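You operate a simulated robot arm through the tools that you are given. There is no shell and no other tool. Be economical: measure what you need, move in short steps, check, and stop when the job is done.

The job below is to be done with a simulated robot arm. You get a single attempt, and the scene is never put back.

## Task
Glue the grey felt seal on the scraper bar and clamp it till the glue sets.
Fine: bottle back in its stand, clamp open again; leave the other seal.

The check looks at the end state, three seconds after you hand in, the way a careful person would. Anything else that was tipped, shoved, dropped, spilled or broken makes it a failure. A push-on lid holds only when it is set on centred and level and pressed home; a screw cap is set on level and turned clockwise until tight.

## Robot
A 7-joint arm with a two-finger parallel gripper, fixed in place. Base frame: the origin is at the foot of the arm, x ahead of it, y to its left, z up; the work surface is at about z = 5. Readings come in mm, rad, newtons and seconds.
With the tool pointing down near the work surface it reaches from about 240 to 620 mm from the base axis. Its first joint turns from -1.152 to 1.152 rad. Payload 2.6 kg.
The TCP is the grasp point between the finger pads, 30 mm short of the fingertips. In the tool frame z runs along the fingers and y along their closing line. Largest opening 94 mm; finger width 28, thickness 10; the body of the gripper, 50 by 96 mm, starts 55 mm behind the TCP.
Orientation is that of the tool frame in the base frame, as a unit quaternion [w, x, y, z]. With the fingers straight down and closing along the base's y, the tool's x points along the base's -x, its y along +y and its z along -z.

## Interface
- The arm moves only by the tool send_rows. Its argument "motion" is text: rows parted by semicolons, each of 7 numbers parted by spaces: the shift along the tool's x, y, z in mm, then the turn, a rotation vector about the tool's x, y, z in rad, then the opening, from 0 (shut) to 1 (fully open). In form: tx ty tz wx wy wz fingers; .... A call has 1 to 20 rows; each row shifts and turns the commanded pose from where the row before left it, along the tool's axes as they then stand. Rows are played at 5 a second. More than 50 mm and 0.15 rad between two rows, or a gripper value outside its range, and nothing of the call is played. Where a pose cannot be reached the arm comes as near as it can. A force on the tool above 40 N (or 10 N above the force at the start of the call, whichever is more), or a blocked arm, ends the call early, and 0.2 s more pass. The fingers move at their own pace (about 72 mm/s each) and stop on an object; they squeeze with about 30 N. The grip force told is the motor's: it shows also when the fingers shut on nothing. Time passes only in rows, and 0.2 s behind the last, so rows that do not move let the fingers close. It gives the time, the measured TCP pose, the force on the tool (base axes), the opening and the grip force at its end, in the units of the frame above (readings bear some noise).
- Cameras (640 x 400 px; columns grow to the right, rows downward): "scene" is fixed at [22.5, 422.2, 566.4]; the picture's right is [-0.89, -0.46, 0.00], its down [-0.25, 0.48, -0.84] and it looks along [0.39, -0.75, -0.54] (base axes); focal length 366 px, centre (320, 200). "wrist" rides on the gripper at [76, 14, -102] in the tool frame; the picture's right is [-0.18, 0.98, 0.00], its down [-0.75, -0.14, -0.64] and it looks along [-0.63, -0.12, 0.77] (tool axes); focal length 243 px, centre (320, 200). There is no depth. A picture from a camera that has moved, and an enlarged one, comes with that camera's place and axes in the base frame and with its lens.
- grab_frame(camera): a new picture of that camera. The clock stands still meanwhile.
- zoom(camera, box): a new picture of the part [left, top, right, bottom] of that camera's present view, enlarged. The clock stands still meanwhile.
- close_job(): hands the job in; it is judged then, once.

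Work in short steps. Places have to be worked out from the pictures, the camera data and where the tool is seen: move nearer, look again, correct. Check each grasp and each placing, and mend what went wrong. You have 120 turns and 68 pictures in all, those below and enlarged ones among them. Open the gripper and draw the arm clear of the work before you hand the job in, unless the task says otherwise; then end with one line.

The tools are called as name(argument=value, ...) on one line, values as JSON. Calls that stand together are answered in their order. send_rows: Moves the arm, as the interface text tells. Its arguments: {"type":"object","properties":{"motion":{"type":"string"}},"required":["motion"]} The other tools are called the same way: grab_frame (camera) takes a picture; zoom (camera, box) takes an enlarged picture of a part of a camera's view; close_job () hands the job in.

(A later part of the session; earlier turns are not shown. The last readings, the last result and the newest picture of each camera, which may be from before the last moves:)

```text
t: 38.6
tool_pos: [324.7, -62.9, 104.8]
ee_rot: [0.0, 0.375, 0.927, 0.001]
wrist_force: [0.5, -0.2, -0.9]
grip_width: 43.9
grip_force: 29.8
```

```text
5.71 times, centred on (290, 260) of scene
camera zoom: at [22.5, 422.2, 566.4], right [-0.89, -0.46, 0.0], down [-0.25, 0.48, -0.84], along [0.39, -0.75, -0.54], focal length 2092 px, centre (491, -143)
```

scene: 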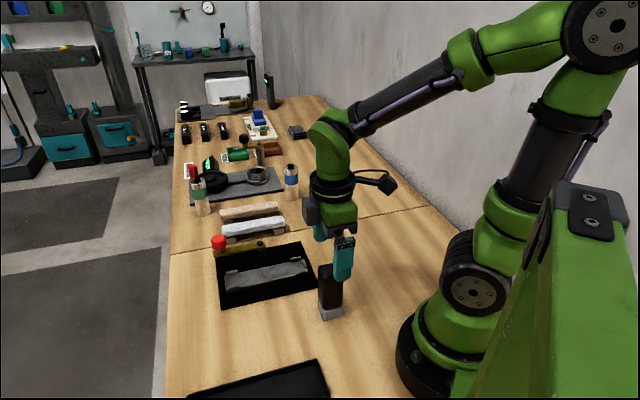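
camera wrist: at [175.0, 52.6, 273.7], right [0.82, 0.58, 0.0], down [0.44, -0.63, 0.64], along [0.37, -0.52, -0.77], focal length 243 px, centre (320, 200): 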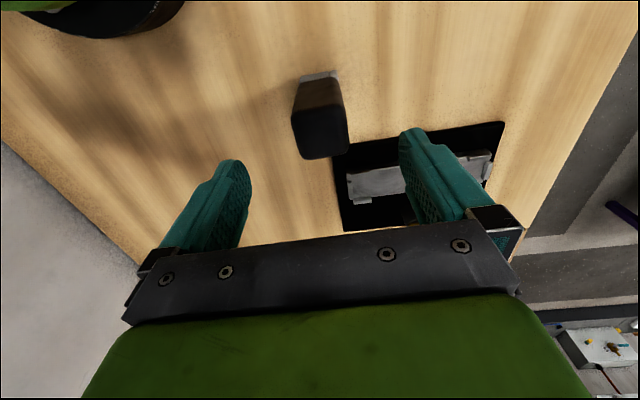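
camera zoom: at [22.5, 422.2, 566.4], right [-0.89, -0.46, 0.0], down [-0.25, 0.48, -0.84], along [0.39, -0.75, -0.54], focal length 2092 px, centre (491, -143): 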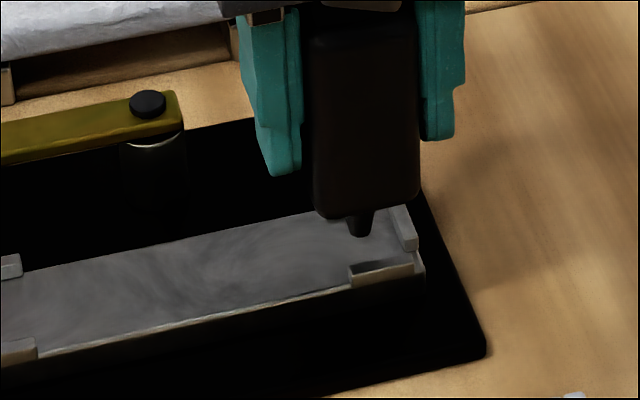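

The tip is ~10 mm up. I lower to a gap of ~2 mm, dwell, then sweep very slowly (1.5 mm per row) toward the far end.

send_rows(motion="0 0 5 0 0 0 0;0 0 4.5 0 0 0 0;0 0 0 0 0 0 0;0 0 0 0 0 0 0;0 0 0 0 0 0 0;0 0 0 0 0 0 0;0 1.5 0 0 0 0 0;0 1.5 0 0 0 0 0;0 1.5 0 0 0 0 0;0 1.5 0 0 0 0 0;0 1.5 0 0 0 0 0;0 1.5 0 0 0 0 0;0 1.5 0 0 0 0 0;0 1.5 0 0 0 0 0;0 1.5 0 0 0 0 0;0 1.5 0 0 0 0 0;0 1.5 0 0 0 0 0;0 1.5 0 0 0 0 0")

zoom(camera="scene", box=[255, 240, 325, 290])

```text
t: 42.4
tool_pos: [337.4, -51.4, 94.4]
ee_rot: [-0.001, 0.375, 0.927, 0.001]
wrist_force: [-2.6, -3.6, 9.7]
grip_width: 43.9
grip_force: 30.2
```

```text
8.00 times, centred on (290, 265) of scene
camera zoom: at [22.5, 422.2, 566.4], right [-0.89, -0.46, 0.0], down [-0.25, 0.48, -0.84], along [0.39, -0.75, -0.54], focal length 2928 px, centre (560, -320)
```

zoom: 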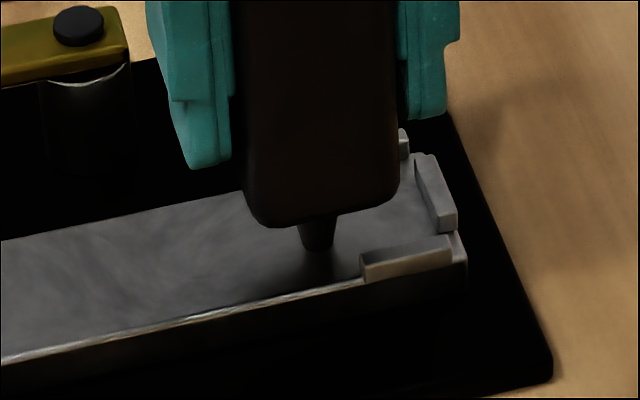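

Still no visible bead, now in light contact. I check the far-end spot where I dwelt earlier, at high zoom, in case the glue is clear.

zoom(camera="scene", box=[222, 262, 272, 297])

```text
11.43 times, centred on (247, 280) of scene
camera zoom: at [22.5, 422.2, 566.4], right [-0.89, -0.46, 0.0], down [-0.25, 0.48, -0.84], along [0.39, -0.75, -0.54], focal length 4183 px, centre (1154, -709)
```

zoom: 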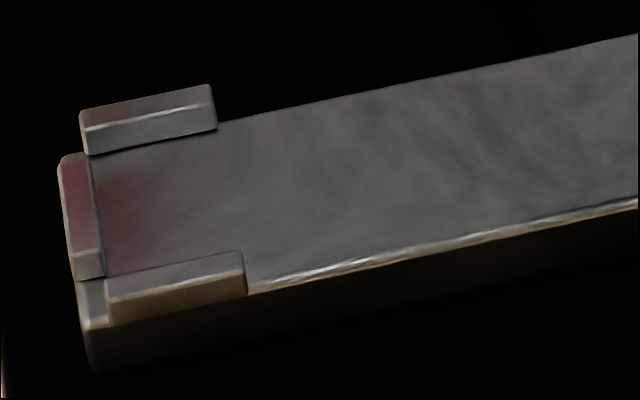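

Nothing there either. I make one complete sweep to the far end with the tip only ~1 mm up at full squeeze, and then look once more.

send_rows(motion="0 0 -1.2 0 0 0 0;-0.1 5 0 0 0 0 0;-0.1 5 0 0 0 0 0;-0.1 5 0 0 0 0 0;-0.1 5 0 0 0 0 0;-0.1 5 0 0 0 0 0;-0.1 5 0 0 0 0 0;-0.1 5 0 0 0 0 0;-0.1 5 0 0 0 0 0;-0.1 5 0 0 0 0 0;-0.1 5 0 0 0 0 0")

zoom(camera="scene", box=[240, 235, 320, 295])

```text
t: 44.8
tool_pos: [373.5, -15.8, 95.2]
ee_rot: [-0.001, 0.375, 0.927, 0.001]
wrist_force: [-1.0, 0.3, -1.4]
grip_width: 43.8
grip_force: 30.1
```

```text
6.67 times, centred on (280, 265) of scene
camera zoom: at [22.5, 422.2, 566.4], right [-0.89, -0.46, 0.0], down [-0.25, 0.48, -0.84], along [0.39, -0.75, -0.54], focal length 2440 px, centre (587, -233)
```

zoom: 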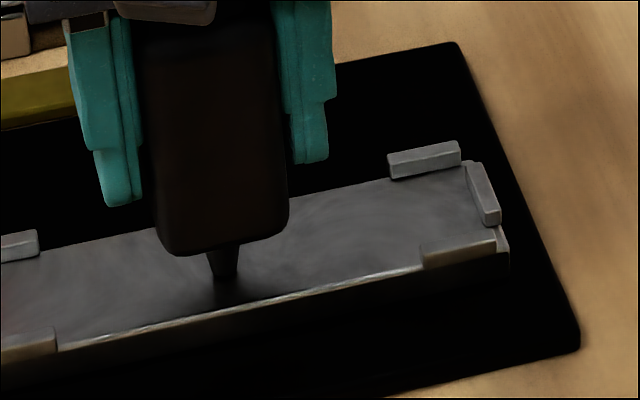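

Still bare from the scene side. A close wrist picture (camera ~150 mm from the bar) should settle whether there is any thin film.

grab_frame(camera="wrist")

```text
20 pictures are left
camera wrist: at [326.9, 47.4, 198.5], right [0.81, 0.58, 0.0], down [0.44, -0.62, 0.64], along [0.37, -0.52, -0.77], focal length 243 px, centre (320, 200)
```

wrist: 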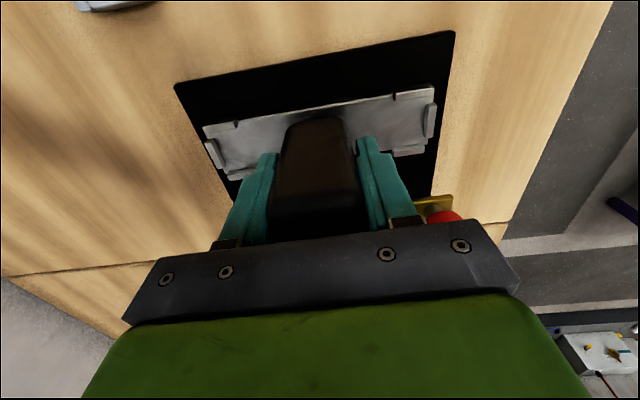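

I try three full ease-and-squeeze pulses here with the tip practically at the bar, dwelling after each.

send_rows(motion="0 0 0 0 0 0 0.466;0 0 0 0 0 0 0.466;0 0 -0.6 0 0 0 0;0 0 0 0 0 0 0;0 0 0 0 0 0 0;0 0 0 0 0 0 0.466;0 0 0 0 0 0 0.466;0 0 -0.6 0 0 0 0;0 0 0 0 0 0 0;0 0 0 0 0 0 0;0 3 -1 0 0 0 0;0 3 0 0 0 0 0;0 3 0 0 0 0 0")

zoom(camera="scene", box=[240, 245, 300, 290])

```text
t: 47.6
tool_pos: [379.3, -11.2, 97.7]
ee_rot: [0.0, 0.374, 0.927, -0.001]
wrist_force: [0.7, 0.1, -1.5]
grip_width: 44.2
grip_force: 30.0
```

```text
8.89 times, centred on (270, 268) of scene
camera zoom: at [22.5, 422.2, 566.4], right [-0.89, -0.46, 0.0], down [-0.25, 0.48, -0.84], along [0.39, -0.75, -0.54], focal length 3254 px, centre (764, -400)
```

zoom: 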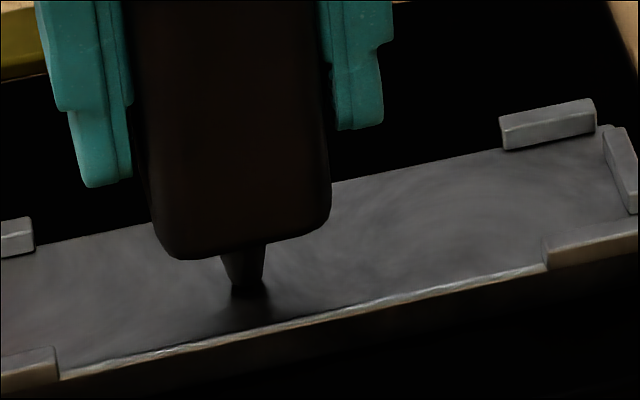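

Still nothing visible; the glue may simply not be drawn. I finish full coverage to the far end; later I'll test physically whether the seal sticks.

send_rows(motion="-0.1 4 0.6 0 0 0 0;-0.1 4 0 0 0 0 0;-0.1 4 0 0 0 0 0;-0.1 4 0 0 0 0 0;-0.1 4 0 0 0 0 0;-0.1 4 0 0 0 0 0;-0.1 4 0 0 0 0 0;-0.1 4 0 0 0 0 0;-0.1 4 0 0 0 0 0;-0.1 4 0 0 0 0 0;-0.1 4 0 0 0 0 0;-0.1 4 0 0 0 0 0;0 0 0 0 0 0 0")

zoom(camera="scene", box=[215, 240, 315, 300])

```text
t: 50.4
tool_pos: [413.1, 23.8, 96.0]
ee_rot: [0.001, 0.374, 0.927, 0.001]
wrist_force: [0.3, 1.0, -2.3]
grip_width: 43.9
grip_force: 30.0
```

```text
6.40 times, centred on (265, 270) of scene
camera zoom: at [22.5, 422.2, 566.4], right [-0.89, -0.46, 0.0], down [-0.25, 0.48, -0.84], along [0.39, -0.75, -0.54], focal length 2343 px, centre (672, -248)
```

zoom: 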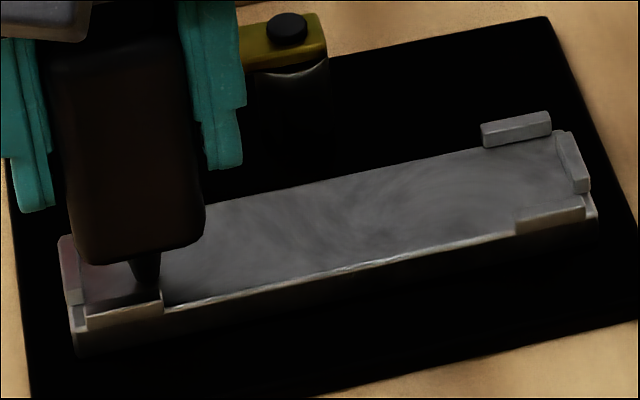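

I now return the bottle: lift, and go back exactly over the stand by the tally of commands.

send_rows(motion="0 0 -35 0 0 0 0.3;0 0 -35 0 0 0 0.3;28.5 -39.6 0 0 0 0 0.3;28.5 -39.6 0 0 0 0 0.3;28.5 -39.6 0 0 0 0 0.3;28.6 -39.8 0 0 0 0 0.3;0 0 40 0 0 0 0.3;0 0 30 0 0 0 0.3;0 0 0 0 0 0 0.3;0 0 0 0 0 0 0.3")

zoom(camera="scene", box=[290, 230, 370, 330])

```text
t: 52.6
tool_pos: [224.0, -10.3, 97.2]
ee_rot: [0.0, 0.375, 0.927, 0.0]
wrist_force: [-0.4, 0.3, -1.7]
grip_width: 44.0
grip_force: 29.4
```

```text
4.00 times, centred on (330, 280) of scene
camera zoom: at [22.5, 422.2, 566.4], right [-0.89, -0.46, 0.0], down [-0.25, 0.48, -0.84], along [0.39, -0.75, -0.54], focal length 1464 px, centre (280, -120)
```

zoom: 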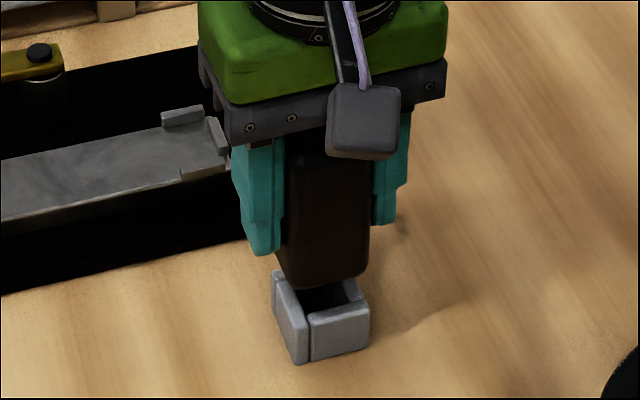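

Aligned over the stand. I lower the rest gently until it seats.

send_rows(motion="0 0 10 0 0 0 0.3;0 0 7 0 0 0 0.3;0 0 1.5 0 0 0 0.3;0 0 0.8 0 0 0 0.3;0 0 0.8 0 0 0 0.3")

```text
t: 53.8
tool_pos: [222.4, -11.1, 77.2]
ee_rot: [-0.001, 0.374, 0.927, 0.0]
wrist_force: [0.3, 0.8, -0.6]
grip_width: 43.8
grip_force: 29.9
```

send_rows(motion="0 0 0.7 0 0 0 0.3;0 0 0.7 0 0 0 0.3;0 0 0.7 0 0 0 0.3;0 0 0 0 0 0 0.3")

```text
t: 54.8
tool_pos: [222.5, -11.0, 75.6]
ee_rot: [-0.001, 0.375, 0.927, -0.001]
wrist_force: [-5.9, -2.5, 20.0]
grip_width: 43.9
grip_force: 29.7
```

Seated with 20 N. I release the bottle, rise, turn back 90° and go over the grey seal (≈(488,-139)) at z≈170.

send_rows(motion="0 0 -0.8 0 0 0 0.3;0 0 0 0 0 0 0.55;0 0 0 0 0 0 0.8;0 0 0 0 0 0 1;0 0 -30 0 0 0 1;0 0 -30 0 0 0 1;0 0 -35 0 0 0 1")

send_rows(motion="0 0 0 0 0 -0.1428 0.9;0 0 0 0 0 -0.1428 0.8;0 0 0 0 0 -0.1428 0.7;0 0 0 0 0 -0.1428 0.7;0 0 0 0 0 -0.1428 0.7;0 0 0 0 0 -0.1428 0.7;0 0 0 0 0 -0.1428 0.7;0 0 0 0 0 -0.1428 0.7;0 0 0 0 0 -0.1428 0.7;0 0 0 0 0 -0.1428 0.7;0 0 0 0 0 -0.1428 0.7;-16 -46.5 0 0 0 0 0.7;-16 -46.5 0 0 0 0 0.7;-16 -46.5 0 0 0 0 0.7;-16 -46.5 0 0 0 0 0.7;-16 -46.5 0 0 0 0 0.7;-16 -46.5 0 0 0 0 0.7")

grab_frame(camera="wrist")

```text
t: 56.4
tool_pos: [221.3, -9.2, 172.1]
ee_rot: [0.0, 0.374, 0.927, 0.0]
wrist_force: [-1.3, -0.2, -0.6]
grip_width: 93.9
grip_force: 0.1
```

```text
t: 60.0
tool_pos: [486.8, -134.4, 171.6]
ee_rot: [0.0, -0.391, 0.92, 0.0]
wrist_force: [0.8, -0.6, 0.0]
grip_width: 65.8
grip_force: 0.0
```

```text
16 pictures are left
camera wrist: at [421.5, -178.7, 274.1], right [-0.58, 0.81, 0.0], down [0.63, 0.44, 0.64], along [0.52, 0.37, -0.77], focal length 243 px, centre (320, 200)
```

wrist: 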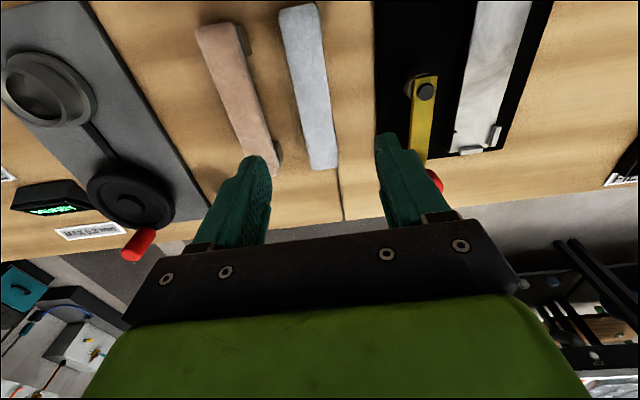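

The wrist picture gives the seal's centre ~6.5 mm to the tool's −y side, its axis ~2.4° less than the tool's, length ≈145, width ≈28. I correct, narrow the opening to 42 mm, and descend to z≈82 for a check.

send_rows(motion="1 -6.5 0 0 0 0.042 0.45;0 0 45 0 0 0 0.45;0 0 44 0 0 0 0.45;0 0 0 0 0 0 0.45")

grab_frame(camera="wrist")

zoom(camera="scene", box=[190, 150, 330, 260])

```text
t: 61.0
tool_pos: [491.8, -138.8, 80.8]
ee_rot: [0.0, -0.372, 0.928, 0.0]
wrist_force: [0.6, -0.3, 0.0]
grip_width: 42.4
grip_force: 0.0
```

```text
15 pictures are left
camera wrist: at [425.5, -181.1, 184.4], right [-0.54, 0.84, 0.0], down [0.64, 0.42, 0.64], along [0.54, 0.35, -0.77], focal length 243 px, centre (320, 200)
```

wrist: 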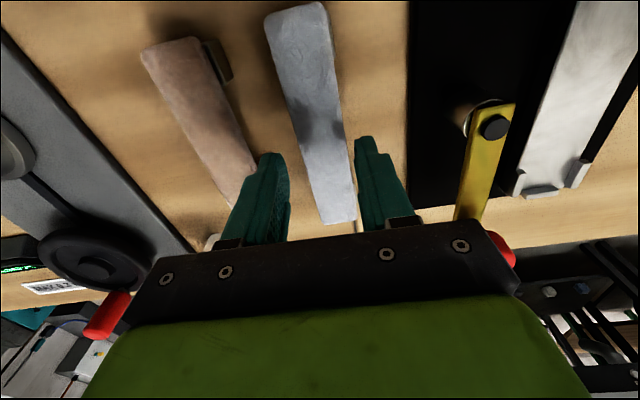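

```text
3.64 times, centred on (260, 205) of scene
camera zoom: at [22.5, 422.2, 566.4], right [-0.89, -0.46, 0.0], down [-0.25, 0.48, -0.84], along [0.39, -0.75, -0.54], focal length 1331 px, centre (538, 182)
```

zoom: 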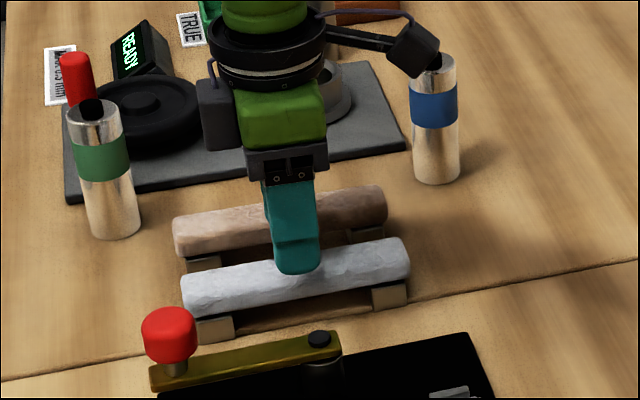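

Aligned within 1°, centred lengthwise (±75 mm), needing +2.3 mm across. I shift, descend to TCP z≈52 so the tips reach about the seal's underside, and close.

send_rows(motion="0 2.3 0 0 0 0 0.45;0 0 15 0 0 0 0.45;0 0 10 0 0 0 0.45;0 0 4 0 0 0 0.45;0 0 0 0 0 0 0.36;0 0 0 0 0 0 0.3;0 0 0 0 0 0 0.2;0 0 0 0 0 0 0.2")

zoom(camera="scene", box=[200, 170, 320, 250])

```text
t: 62.8
tool_pos: [491.4, -139.4, 52.3]
ee_rot: [0.0, -0.372, 0.928, -0.001]
wrist_force: [0.1, 0.3, 0.3]
grip_width: 30.6
grip_force: 29.3
```

```text
5.00 times, centred on (260, 210) of scene
camera zoom: at [22.5, 422.2, 566.4], right [-0.89, -0.46, 0.0], down [-0.25, 0.48, -0.84], along [0.39, -0.75, -0.54], focal length 1830 px, centre (620, 150)
```

zoom: 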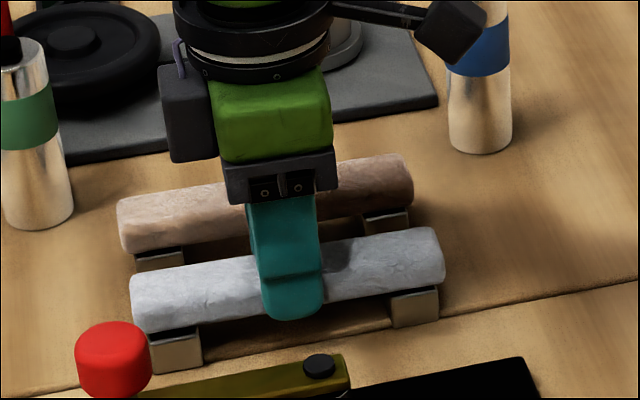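

Gripped square at 30.6 mm; the tips are about flush with the underside. The bar is wider than the seal, so I regrip 4 mm higher to keep tips above the bar's face, then lift 15 mm and check.

send_rows(motion="0 0 0 0 0 0 0.42;0 0 -4 0 0 0 0.42;0 0 0 0 0 0 0.3;0 0 0 0 0 0 0.2;0 0 0 0 0 0 0.2;0 0 -10 0 0 0 0.2;0 0 -20 0 0 0 0.2;0 0 -30 0 0 0 0.2;0 0 -35 0 0 0 0.2")

zoom(camera="scene", box=[190, 120, 330, 250])

```text
t: 64.8
tool_pos: [490.8, -139.2, 153.2]
ee_rot: [0.0, -0.371, 0.929, 0.0]
wrist_force: [-0.2, -0.5, -0.6]
grip_width: 30.7
grip_force: 29.9
```

```text
3.08 times, centred on (260, 185) of scene
camera zoom: at [22.5, 422.2, 566.4], right [-0.89, -0.46, 0.0], down [-0.25, 0.48, -0.84], along [0.39, -0.75, -0.54], focal length 1126 px, centre (505, 246)
```

zoom: 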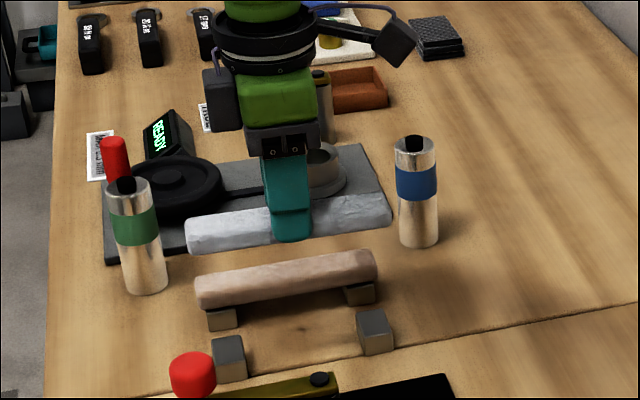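

The seal is held level. But re-measuring the earlier pictures, the nozzle passes were all 5–9 mm off the bar's centreline (which runs about y = x − 400), which may be why no bead formed. I set the seal back on its supports to redo the glue properly.

send_rows(motion="0 0 35 0 0 0 0.2;0 0 30 0 0 0 0.2;0 0 20 0 0 0 0.2;0 0 9 0 0 0 0.2;0 0 0.7 0 0 0 0.2")

```text
t: 66.0
tool_pos: [491.8, -139.1, 56.5]
ee_rot: [0.0, -0.372, 0.928, 0.001]
wrist_force: [-0.3, -0.4, 0.2]
grip_width: 30.9
grip_force: 29.9
```

Seal is back on its supports. I release, go up, and travel back to the bottle with the earlier orientation.

send_rows(motion="0 0 0.4 0 0 0 0.42;0 0 0 0 0 0 0.42;0 0 -35 0 0 0 0.42;0 0 -40 0 0 0 0.6;0 0 -40 0 0 0 1;17.6 46.4 0 0 0 0 1;17.6 46.4 0 0 0 0 1;17.6 46.4 0 0 0 0 1;17.6 46.4 0 0 0 0 1;17.6 46.4 0 0 0 0 1;17.5 46.4 0 0 0 0 1;0 0 0 0 0 -0.042 1;0 0 0 0 0 0 1;0 0 0 0 0 0 1")

grab_frame(camera="wrist")

```text
t: 69.0
tool_pos: [221.9, -10.8, 172.6]
ee_rot: [0.0, -0.391, 0.92, 0.0]
wrist_force: [0.0, -0.1, 0.5]
grip_width: 94.0
grip_force: 0.0
```

```text
11 pictures are left
camera wrist: at [157.9, -55.4, 275.0], right [-0.58, 0.81, 0.0], down [0.62, 0.44, 0.64], along [0.52, 0.37, -0.77], focal length 243 px, centre (320, 200)
```

wrist: 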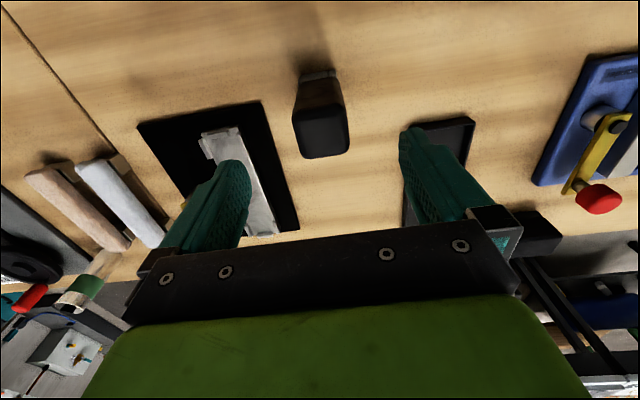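

Bottle and seal stand as they should. I grip the bottle at z≈76, lift, carry it to the near end on the corrected centreline ((333.5,-66)), tip ~10 mm up.

send_rows(motion="0 0 40 0 0 0 1;0 0 32 0 0 0 1;0 0 25 0 0 0 1;0 0 0 0 0 0 0.6;0 0 0 0 0 0 0.5;0 0 0 0 0 0 0.4;0 0 0 0 0 0 0.3;0 0 0 0 0 0 0.3;0 0 -15 0 0 0 0.3;0 0 -30 0 0 0 0.3;0 0 -35 0 0 0 0.3;-12.5 -39.5 0 0 0 0 0.3;-12.5 -39.5 0 0 0 0 0.3;-12.5 -39.5 0 0 0 0 0.3;0 0 30 0 0 0 0.3;0 0 22 0 0 0 0.3;0 0 0 0 0 0 0.3")

zoom(camera="scene", box=[250, 235, 330, 290])

```text
t: 72.6
tool_pos: [334.1, -68.1, 104.0]
ee_rot: [0.0, -0.391, 0.921, 0.0]
wrist_force: [0.0, -0.5, -1.4]
grip_width: 43.8
grip_force: 30.4
```

```text
7.27 times, centred on (290, 262) of scene
camera zoom: at [22.5, 422.1, 566.4], right [-0.89, -0.46, 0.0], down [-0.25, 0.48, -0.84], along [0.39, -0.75, -0.54], focal length 2662 px, centre (538, -254)
```

zoom: 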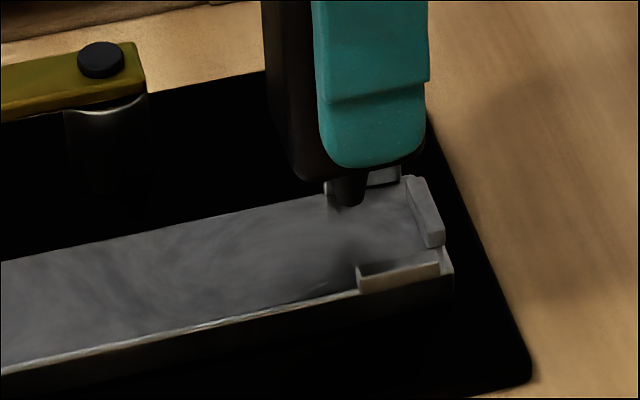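

The tip now projects onto the middle of the bar. I lower to ~1.5 mm gap and sweep 48 mm along the centreline, then look.

send_rows(motion="0 0 5 0 0 0 0.3;0 0 4 0 0 0 0;0 0 0 0 0 0 0;0 0 0 0 0 0 0;-3 -0.08 0 0 0 0 0;-3 -0.08 0 0 0 0 0;-3 -0.08 0 0 0 0 0;-3 -0.08 0 0 0 0 0;-3 -0.08 0 0 0 0 0;-3 -0.08 0 0 0 0 0;-3 -0.08 0 0 0 0 0;-3 -0.08 0 0 0 0 0;-3 -0.08 0 0 0 0 0;-3 -0.08 0 0 0 0 0;-3 -0.08 0 0 0 0 0;-3 -0.08 0 0 0 0 0;-3 -0.08 0 0 0 0 0;-3 -0.08 0 0 0 0 0;-3 -0.08 0 0 0 0 0;-3 -0.08 0 0 0 0 0")

zoom(camera="scene", box=[240, 240, 320, 295])

```text
t: 76.8
tool_pos: [368.1, -32.8, 93.3]
ee_rot: [0.001, -0.391, 0.92, 0.0]
wrist_force: [-1.0, 0.0, 2.6]
grip_width: 43.8
grip_force: 29.8
```

```text
7.27 times, centred on (280, 268) of scene
camera zoom: at [22.5, 422.2, 566.4], right [-0.89, -0.46, 0.0], down [-0.25, 0.48, -0.84], along [0.39, -0.75, -0.54], focal length 2662 px, centre (611, -291)
```

zoom: 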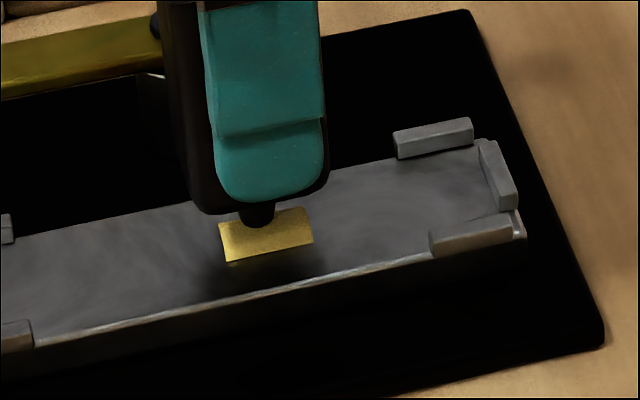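

A yellow glue patch appeared under the tip: it flows when the tip is centred and nearly touching. I lower 0.4 mm and sweep slowly back to the near end to fill that half.

send_rows(motion="0 0 0.4 0 0 0 0;3 0.08 0 0 0 0 0;3 0.08 0 0 0 0 0;3 0.08 0 0 0 0 0;3 0.08 0 0 0 0 0;3 0.08 0 0 0 0 0;3 0.08 0 0 0 0 0;3 0.08 0 0 0 0 0;3 0.08 0 0 0 0 0;3 0.08 0 0 0 0 0;3 0.08 0 0 0 0 0;3 0.08 0 0 0 0 0;3 0.08 0 0 0 0 0;3 0.08 0 0 0 0 0;3 0.08 0 0 0 0 0;3 0.08 0 0 0 0 0;3 0.08 0 0 0 0 0;0 0 0 0 0 0 0")

zoom(camera="scene", box=[240, 240, 320, 295])

```text
t: 80.6
tool_pos: [335.1, -66.6, 93.1]
ee_rot: [0.001, -0.391, 0.92, -0.001]
wrist_force: [2.1, 2.0, 6.3]
grip_width: 44.0
grip_force: 30.1
```

```text
7.27 times, centred on (280, 268) of scene
camera zoom: at [22.5, 422.2, 566.4], right [-0.89, -0.46, 0.0], down [-0.25, 0.48, -0.84], along [0.39, -0.75, -0.54], focal length 2662 px, centre (611, -291)
```

zoom: 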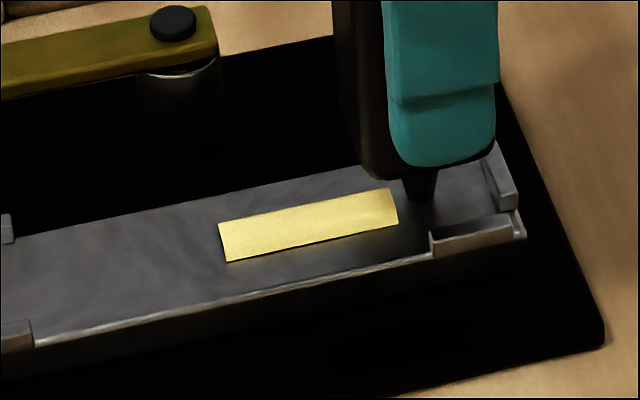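

Two sections are filled; the nearest-end one not yet. I work the tip slowly over that last section at light contact, with small height changes.

send_rows(motion="2 0 0 0 0 0 0;2 0 -0.3 0 0 0 0;2 0 0 0 0 0 0;2 0 0 0 0 0 0;0 0 -0.3 0 0 0 0;0 0 0 0 0 0 0;0 0 0 0 0 0 0;-2 0 0 0 0 0 0;-2 0 -0.3 0 0 0 0;-2 0 0 0 0 0 0;-2 0 0 0 0 0 0;-2 0 0 0 0 0 0;-2 0 0 0 0 0 0;0 0 0.5 0 0 0 0;2 0 0 0 0 0 0;2 0 0 0 0 0 0;2 0 0 0 0 0 0;2 0 0 0 0 0 0;0 0 0 0 0 0 0")

zoom(camera="scene", box=[210, 240, 320, 305])

```text
t: 84.6
tool_pos: [331.6, -68.6, 93.9]
ee_rot: [0.001, -0.391, 0.92, 0.0]
wrist_force: [-0.3, 0.8, -1.6]
grip_width: 44.1
grip_force: 30.1
```

```text
5.82 times, centred on (265, 272) of scene
camera zoom: at [22.5, 422.2, 566.4], right [-0.89, -0.46, 0.0], down [-0.25, 0.48, -0.84], along [0.39, -0.75, -0.54], focal length 2130 px, centre (640, -222)
```

zoom: 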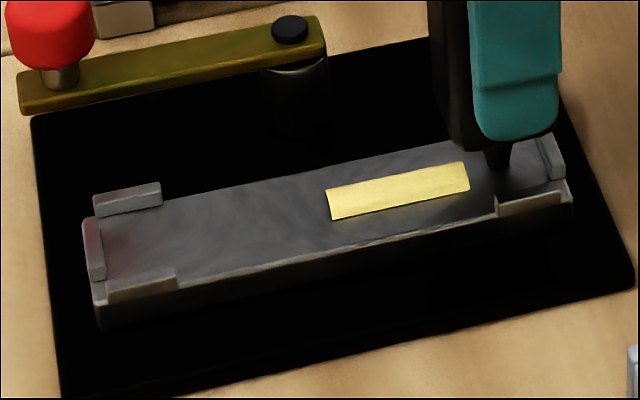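

The bar's centre coincides with the patch's far edge, so the near half (two sections) is filled and the far half mirrors it. I hop to the centre and sweep the far half at touching height.

send_rows(motion="0 0 -2 0 0 0 0;-20 -0.5 0 0 0 0 0;-20 -0.5 0 0 0 0 0;-18 -0.5 0 0 0 0 0;0 0 2.7 0 0 0 0;-3.6 -0.1 0 0 0 0 0;-3.6 -0.1 0 0 0 0 0;-3.6 -0.1 0 0 0 0 0;-3.6 -0.1 0 0 0 0 0;-3.6 -0.1 0 0 0 0 0;-3.6 -0.1 0 0 0 0 0;-3.6 -0.1 0 0 0 0 0;-3.6 -0.1 0 0 0 0 0;-3.6 -0.1 0 0 0 0 0;-3.6 -0.1 0 0 0 0 0;-3.6 -0.1 0 0 0 0 0;-3.6 -0.1 0 0 0 0 0;-3.6 -0.1 0 0 0 0 0;-3.6 -0.1 0 0 0 0 0;-3.6 -0.1 0 0 0 0 0")

zoom(camera="scene", box=[210, 240, 320, 305])

```text
t: 88.8
tool_pos: [411.7, 8.3, 92.5]
ee_rot: [0.001, -0.39, 0.921, 0.0]
wrist_force: [-3.8, -4.8, 14.6]
grip_width: 44.2
grip_force: 29.9
```

```text
5.82 times, centred on (265, 272) of scene
camera zoom: at [22.5, 422.2, 566.4], right [-0.89, -0.46, 0.0], down [-0.25, 0.48, -0.84], along [0.39, -0.75, -0.54], focal length 2130 px, centre (640, -222)
```

zoom: 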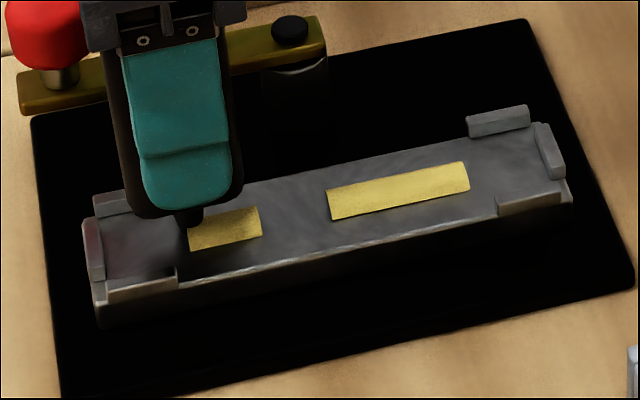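

Three of four sections are filled; the one just beyond the centre was skipped. I go back over it slowly at light contact.

send_rows(motion="12 0.6 -0.6 0 0 0 0;13 0.6 0 0 0 0 0;2.5 0.1 0 0 0 0 0;2.5 0.1 0 0 0 0 0;2.5 0.1 0 0 0 0 0;2.5 0.1 0 0 0 0 0;2.5 0.1 0 0 0 0 0;2.5 0.1 0 0 0 0 0;2.5 0.1 0 0 0 0 0;2.5 0.1 0 0 0 0 0;2.5 0.1 0 0 0 0 0;2.5 0.1 0 0 0 0 0;-2.5 -0.1 0.4 0 0 0 0;-2.5 -0.1 0 0 0 0 0;-2.5 -0.1 0 0 0 0 0;-2.5 -0.1 0 0 0 0 0;-2.5 -0.1 0 0 0 0 0;-2.5 -0.1 0 0 0 0 0;-2.5 -0.1 0 0 0 0 0;-2.5 -0.1 0 0 0 0 0")

zoom(camera="scene", box=[210, 240, 320, 305])

```text
t: 93.0
tool_pos: [390.2, -11.5, 93.5]
ee_rot: [0.0, -0.391, 0.92, 0.0]
wrist_force: [-3.3, -2.7, 8.3]
grip_width: 44.0
grip_force: 30.2
```

```text
5.82 times, centred on (265, 272) of scene
camera zoom: at [22.5, 422.2, 566.4], right [-0.89, -0.46, 0.0], down [-0.25, 0.48, -0.84], along [0.39, -0.75, -0.54], focal length 2130 px, centre (640, -222)
```

zoom: 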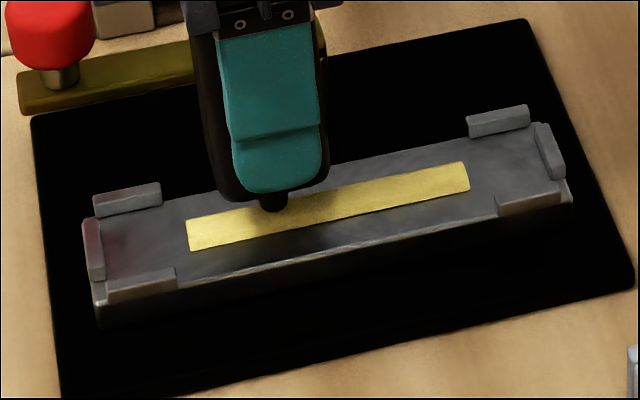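

The bead is complete and centred (about (375.5,-24)). Now the bottle goes back: lift, return by the tally, lower to just above the seat.

send_rows(motion="0 0 -10 0 0 0 0.3;0 0 -30 0 0 0 0.3;0 0 -30 0 0 0 0.3;28.9 30 0 0 0 0 0.3;28.9 30 0 0 0 0 0.3;28.9 30 0 0 0 0 0.3;28.8 30.1 0 0 0 0 0.3;0 0 0 0 0 0 0.3;0 0 40 0 0 0 0.3;0 0 30 0 0 0 0.3;0 0 14 0 0 0 0.3;0 0 2 0 0 0 0.3;0 0 0 0 0 0 0.3")

```text
t: 95.8
tool_pos: [222.9, -10.8, 77.7]
ee_rot: [0.0, -0.39, 0.921, 0.0]
wrist_force: [1.2, 0.3, -2.2]
grip_width: 43.8
grip_force: 29.5
```

Pose is right over the seat and free. I lower in small steps until it seats.

send_rows(motion="0 0 0.7 0 0 0 0.3;0 0 0.7 0 0 0 0.3;0 0 0.7 0 0 0 0.3;0 0 0 0 0 0 0.3")

```text
t: 96.8
tool_pos: [222.9, -9.8, 76.0]
ee_rot: [0.001, -0.39, 0.921, 0.001]
wrist_force: [0.3, 0.3, -2.1]
grip_width: 43.9
grip_force: 29.8
```

send_rows(motion="0 0 0.7 0 0 0 0.3;0 0 0.7 0 0 0 0.3;0 0 0.7 0 0 0 0.3;0 0 0 0 0 0 0.3")

```text
t: 97.8
tool_pos: [225.1, -9.8, 72.9]
ee_rot: [-0.001, -0.39, 0.921, -0.001]
wrist_force: [-5.2, 4.8, 21.5]
grip_width: 44.1
grip_force: 30.2
```

Seated (21 N). I release, rise, and go back over the grey seal by the reversed path.

send_rows(motion="0 0 -1 0 0 0 0.3;0 0 0 0 0 0 0.55;0 0 0 0 0 0 0.8;0 0 0 0 0 0 1;0 0 -30 0 0 0 1;0 0 -33 0 0 0 1;0 0 -35 0 0 0 1;0 0 0 0 0 0.042 0.8;-17.6 -46.4 0 0 0 0 0.6;-17.6 -46.4 0 0 0 0 0.45;-17.6 -46.4 0 0 0 0 0.45;-17.6 -46.4 0 0 0 0 0.45;-17.6 -46.4 0 0 0 0 0.45;-17.5 -46.4 0 0 0 0 0.45;0 0 0 0 0 0 0.45;0 0 0 0 0 0 0.45")

grab_frame(camera="scene")

```text
t: 101.2
tool_pos: [491.3, -139.5, 174.6]
ee_rot: [0.0, -0.371, 0.929, 0.0]
wrist_force: [0.4, -0.1, -0.6]
grip_width: 41.9
grip_force: 0.1
```

```text
4 pictures are left
```

scene: 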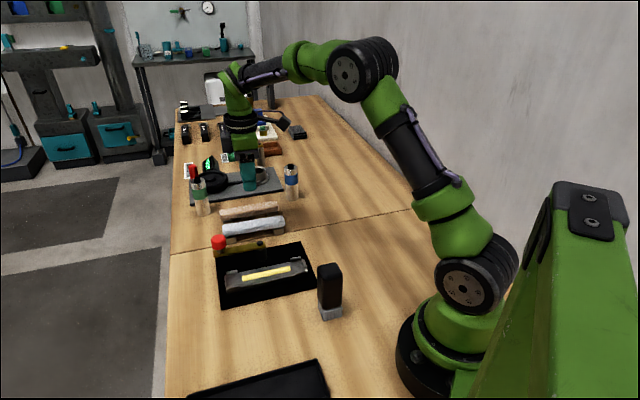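

Bottle stands in its stand. Tool is back over the seal; I descend to z≈56, grip, lift to 150, and carry it over the bar centre with the angle set to 46°, stopping at z≈84.

send_rows(motion="0 0 45 0 0 0 0.45;0 0 45 0 0 0 0.45;0 0 28.5 0 0 0 0.45;0 0 0 0 0 0 0.36;0 0 0 0 0 0 0.25;0 0 0 0 0 0 0.2;0 0 0 0 0 0 0.2")

send_rows(motion="0 0 -14 0 0 0 0.2;0 0 -40 0 0 0 0.2;0 0 -40 0 0 0 0.2;1 40.8 0 0 0 0 0.2;1 40.8 0 0 0 0 0.2;1 40.8 0 0 0 0 0.2;1 40.9 0 0 0 0 0.2;0 0 0 0 0 -0.042 0.2;0 0 35 0 0 0 0.2;0 0 31 0 0 0 0.2;0 0 0 0 0 0 0.2;0 0 0 0 0 0 0.2")

zoom(camera="scene", box=[205, 215, 325, 305])

```text
t: 102.8
tool_pos: [492.8, -138.2, 54.9]
ee_rot: [0.0, -0.371, 0.928, 0.0]
wrist_force: [-0.2, -0.2, 0.2]
grip_width: 30.8
grip_force: 29.5
```

```text
t: 105.4
tool_pos: [374.7, -22.2, 80.4]
ee_rot: [0.0, -0.391, 0.92, -0.001]
wrist_force: [0.7, 0.4, -0.1]
grip_width: 30.7
grip_force: 30.4
```

```text
4.44 times, centred on (265, 260) of scene
camera zoom: at [22.5, 422.2, 566.4], right [-0.89, -0.46, 0.0], down [-0.25, 0.48, -0.84], along [0.39, -0.75, -0.54], focal length 1627 px, centre (564, -67)
```

zoom: 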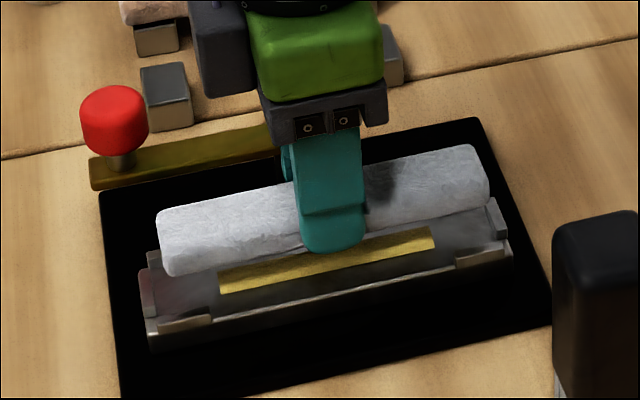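

Angle and lengthwise position look right (about 1 mm toward the near end would centre it); the sideways fit depends on the height, which I'll find by touch. I lower 10 mm, then in 1 mm steps.

send_rows(motion="1 0 5 0 0 0 0.2;0 0 5 0 0 0 0.2;0 0 1 0 0 0 0.2;0 0 1 0 0 0 0.2;0 0 1 0 0 0 0.2;0 0 0 0 0 0 0.2;0 0 0 0 0 0 0.2")

```text
t: 107.0
tool_pos: [374.3, -25.3, 68.8]
ee_rot: [0.0, -0.391, 0.921, -0.001]
wrist_force: [-0.7, 0.0, -0.8]
grip_width: 30.6
grip_force: 29.8
```

No contact yet at z≈68; sideways reading is right on the estimated centreline. I continue down in 1 mm steps.

send_rows(motion="0 0 1 0 0 0 0.2;0 0 1 0 0 0 0.2;0 0 1 0 0 0 0.2;0 0 1 0 0 0 0.2;0 0 0 0 0 0 0.2")

```text
t: 108.2
tool_pos: [374.1, -24.1, 64.0]
ee_rot: [0.001, -0.391, 0.921, -0.001]
wrist_force: [-3.5, 0.4, 14.9]
grip_width: 30.9
grip_force: 30.1
```

Contact with 15 N at z≈64. I need to see if that's the bar itself or a side tab.

zoom(camera="scene", box=[218, 235, 314, 300])

```text
6.15 times, centred on (266, 268) of scene
camera zoom: at [22.5, 422.2, 566.4], right [-0.89, -0.46, 0.0], down [-0.25, 0.48, -0.84], along [0.39, -0.75, -0.54], focal length 2253 px, centre (652, -215)
```

zoom: 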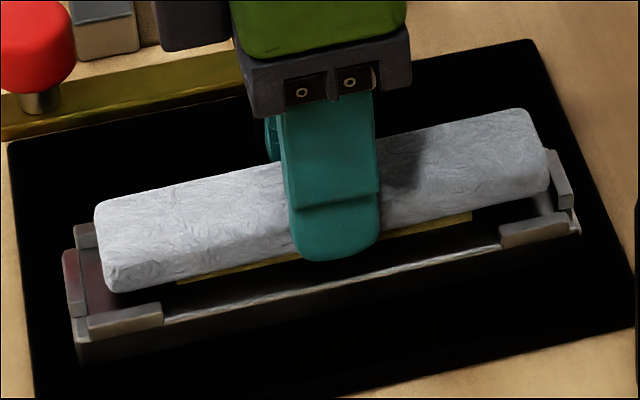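

The glue band peeks out in front of the seal: the seal is ~4.5 mm too far back and sits on the rear tabs (~6 mm high). I raise 4 mm, shift 4.4 mm forward with a slight turn, and lower again by touch.

send_rows(motion="0 0 -4 0 0 0 0.2;0 4.4 0 0 0 0.01 0.2;0 0 0 0 0 0 0.2;0 0 3 0 0 0 0.2;0 0 1 0 0 0 0.2;0 0 1 0 0 0 0.2;0 0 1 0 0 0 0.2;0 0 0 0 0 0 0.2")

```text
t: 110.0
tool_pos: [372.9, -21.3, 62.6]
ee_rot: [0.0, -0.387, 0.922, 0.001]
wrist_force: [-0.8, -0.9, -0.7]
grip_width: 30.8
grip_force: 30.0
```

Now z≈62 without contact, so it's dropping between the tabs. I continue down.

send_rows(motion="0 0 1 0 0 0 0.2;0 0 1 0 0 0 0.2;0 0 1 0 0 0 0.2;0 0 1 0 0 0 0.2;0 0 0 0 0 0 0.2")

```text
t: 111.2
tool_pos: [373.0, -21.0, 58.9]
ee_rot: [0.002, -0.386, 0.923, -0.001]
wrist_force: [-2.8, -0.3, 12.4]
grip_width: 30.8
grip_force: 30.0
```

Contact at z≈59, 5 mm below the tab level: the seal is down on the glue between the tabs. I ease the pressure, open just enough, and rise straight up.

send_rows(motion="0 0 -0.4 0 0 0 0.2;0 0 0 0 0 0 0.36;0 0 0 0 0 0 0.42;0 0 0 0 0 0 0.42;0 0 -10 0 0 0 0.42;0 0 -30 0 0 0 0.42;0 0 -40 0 0 0 0.42;0 0 -40 0 0 0 0.6")

grab_frame(camera="wrist")

```text
t: 113.0
tool_pos: [373.1, -22.3, 180.9]
ee_rot: [0.001, -0.386, 0.923, 0.0]
wrist_force: [0.2, 0.0, -0.6]
grip_width: 56.3
grip_force: 0.1
```

```text
1 pictures are left
camera wrist: at [308.0, -65.3, 283.1], right [-0.57, 0.82, 0.0], down [0.63, 0.44, 0.64], along [0.53, 0.37, -0.77], focal length 243 px, centre (320, 200)
```

wrist: 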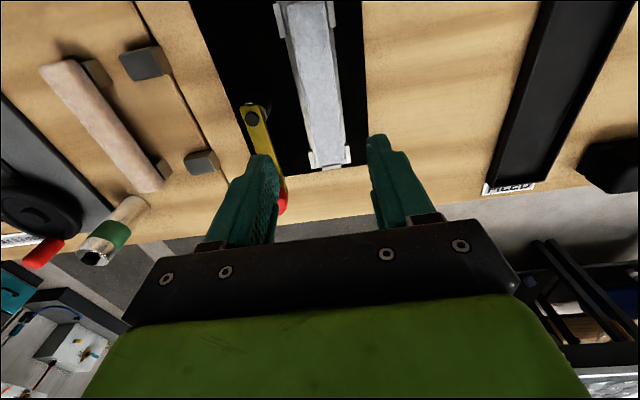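

The seal lies neatly between the tabs. From this picture the clamp pivot is at about (420,-70) and the red knob at about (480,-10), arm length ≈84 mm. I go above the knob and test in the air whether the wrist can turn with the swing (≈+90°).

send_rows(motion="-42 -22 0 0 0 0 0.7;-42 -22 0 0 0 0 0.7;0 -23.5 0 0 0 0 0.7;0 0 0 0 0 -0.142 0.7;0 0 0 0 0 -0.142 0.7;0 0 0 0 0 -0.142 0.7;0 0 0 0 0 -0.142 0.7;0 0 0 0 0 -0.142 0.7;0 0 0 0 0 -0.142 0.7;0 0 0 0 0 -0.142 0.7;0 0 0 0 0 -0.142 0.7;0 0 0 0 0 -0.142 0.7;0 0 0 0 0 -0.142 0.7;0 0 0 0 0 -0.142 0.7")

```text
t: 116.0
tool_pos: [480.3, -9.2, 178.0]
ee_rot: [0.0, 0.924, -0.383, 0.0]
wrist_force: [-0.7, -0.2, -1.0]
grip_width: 66.0
grip_force: 0.0
```

The full turn is reachable. I turn back and descend around the knob to TCP z≈84.

send_rows(motion="0 0 0 0 0 0.142 0.7;0 0 0 0 0 0.142 0.7;0 0 0 0 0 0.142 0.7;0 0 0 0 0 0.142 0.7;0 0 0 0 0 0.142 0.7;0 0 0 0 0 0.142 0.7;0 0 0 0 0 0.142 0.7;0 0 0 0 0 0.142 0.7;0 0 0 0 0 0.142 0.7;0 0 0 0 0 0.142 0.7;0 0 0 0 0 0.142 0.7;0 0 40 0 0 0 0.7;0 0 20 0 0 0 0.7;0 0 15 0 0 0 0.7;0 0 10 0 0 0 0.7;0 0 9 0 0 0 0.7;0 0 0 0 0 0 0.7")

```text
t: 119.6
tool_pos: [478.0, -10.5, 84.9]
ee_rot: [-0.001, -0.386, 0.922, 0.0]
wrist_force: [-0.4, 0.7, 0.3]
grip_width: 65.9
grip_force: 0.0
```

No contact on the way down. I close on the knob.

send_rows(motion="0 0 0 0 0 0 0.5;0 0 0 0 0 0 0.4;0 0 0 0 0 0 0.3;0 0 0 0 0 0 0.2;0 0 0 0 0 0 0.2")

```text
t: 120.8
tool_pos: [480.1, -9.5, 85.1]
ee_rot: [0.001, -0.386, 0.922, 0.0]
wrist_force: [2.4, -0.8, -1.8]
grip_width: 29.9
grip_force: 45.2
```

Knob gripped at 30 mm. I swing the arm about its pivot toward the bar: first three steps of 0.13 rad, checking the force.

send_rows(motion="0.71 10.9 0 0 0 -0.13 0.2;0.71 10.9 0 0 0 -0.13 0.2;0.71 10.9 0 0 0 -0.13 0.2;0 0 0 0 0 0 0.2")

```text
t: 121.8
tool_pos: [451.9, 6.5, 85.4]
ee_rot: [0.0, -0.558, 0.83, 0.0]
wrist_force: [0.1, -8.1, -2.8]
grip_width: 29.7
grip_force: 45.0
```

It swings freely, with only a slight inward pull. I continue five steps, tending inward a bit.

send_rows(motion="1.5 10.7 0 0 0 -0.13 0.2;0.9 10.7 0 0 0 -0.13 0.2;0.8 10.7 0 0 0 -0.13 0.2;0.7 10.7 0 0 0 -0.13 0.2;0.7 10.7 0 0 0 -0.13 0.2;0 0 0 0 0 0 0.2")

```text
t: 123.2
tool_pos: [399.5, 11.9, 84.5]
ee_rot: [0.0, 0.795, -0.606, 0.0]
wrist_force: [5.2, 4.0, -10.5]
grip_width: 29.7
grip_force: 45.1
```

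Two thirds done. I continue the last four steps with the same pattern, watching forces.

send_rows(motion="0.71 10.8 0 0 0 -0.13 0.2;0.71 10.8 0 0 0 -0.13 0.2;0 0 0 0 0 0 0.2")

```text
t: 124.0
tool_pos: [378.9, 1.3, 85.0]
ee_rot: [0.0, 0.866, -0.5, 0.0]
wrist_force: [1.0, 3.9, -12.3]
grip_width: 29.6
grip_force: 45.0
```

send_rows(motion="0.71 10.8 0.4 0 0 -0.13 0.2;0.71 10.8 0.4 0 0 -0.13 0.2;0 0 0 0 0 0 0.2")

```text
t: 124.8
tool_pos: [362.6, -10.3, 84.9]
ee_rot: [-0.001, 0.924, -0.381, 0.002]
wrist_force: [5.9, 12.1, 12.7]
grip_width: 29.6
grip_force: 45.6
```

The arm is now across the bar (134°). I press the knob down gently to see whether the clamp moves onto the seal.

send_rows(motion="0 0 1 0 0 0 0.2;0 0 1 0 0 0 0.2;0 0 1 0 0 0 0.2;0 0 0 0 0 0 0.2")

```text
t: 125.8
tool_pos: [363.9, -10.2, 82.2]
ee_rot: [-0.001, 0.924, -0.383, 0.003]
wrist_force: [6.2, 10.1, 31.2]
grip_width: 29.7
grip_force: 45.1
```

31 N at 2.7 mm lower: it bears on the seal. I ease off, open and draw up to leave the arm lying over the seal, then use the last picture.

send_rows(motion="0 0 -1.5 0 0 0 0.2;0 0 0 0 0 0 0.42;0 0 0 0 0 0 0.6;0 0 -20 0 0 0 0.6;0 0 -40 0 0 0 0.6;0 0 -40 0 0 0 0.6;40 0 0 0 0 0 0.6;40 0 0 0 0 0 0.6")

zoom(camera="scene", box=[205, 210, 345, 325])

```text
t: 127.6
tool_pos: [417.0, -67.6, 183.0]
ee_rot: [-0.001, 0.924, -0.383, 0.0]
wrist_force: [0.3, -0.5, 0.3]
grip_width: 56.3
grip_force: 0.0
```

```text
3.48 times, centred on (275, 268) of scene
camera zoom: at [22.5, 422.2, 566.4], right [-0.89, -0.46, 0.0], down [-0.25, 0.48, -0.84], along [0.39, -0.75, -0.54], focal length 1273 px, centre (476, -35)
```

zoom: 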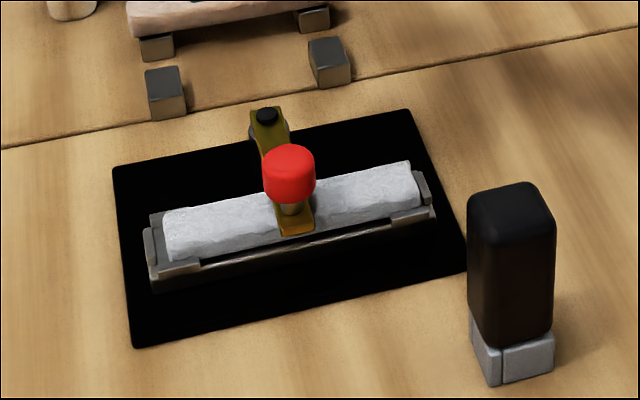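

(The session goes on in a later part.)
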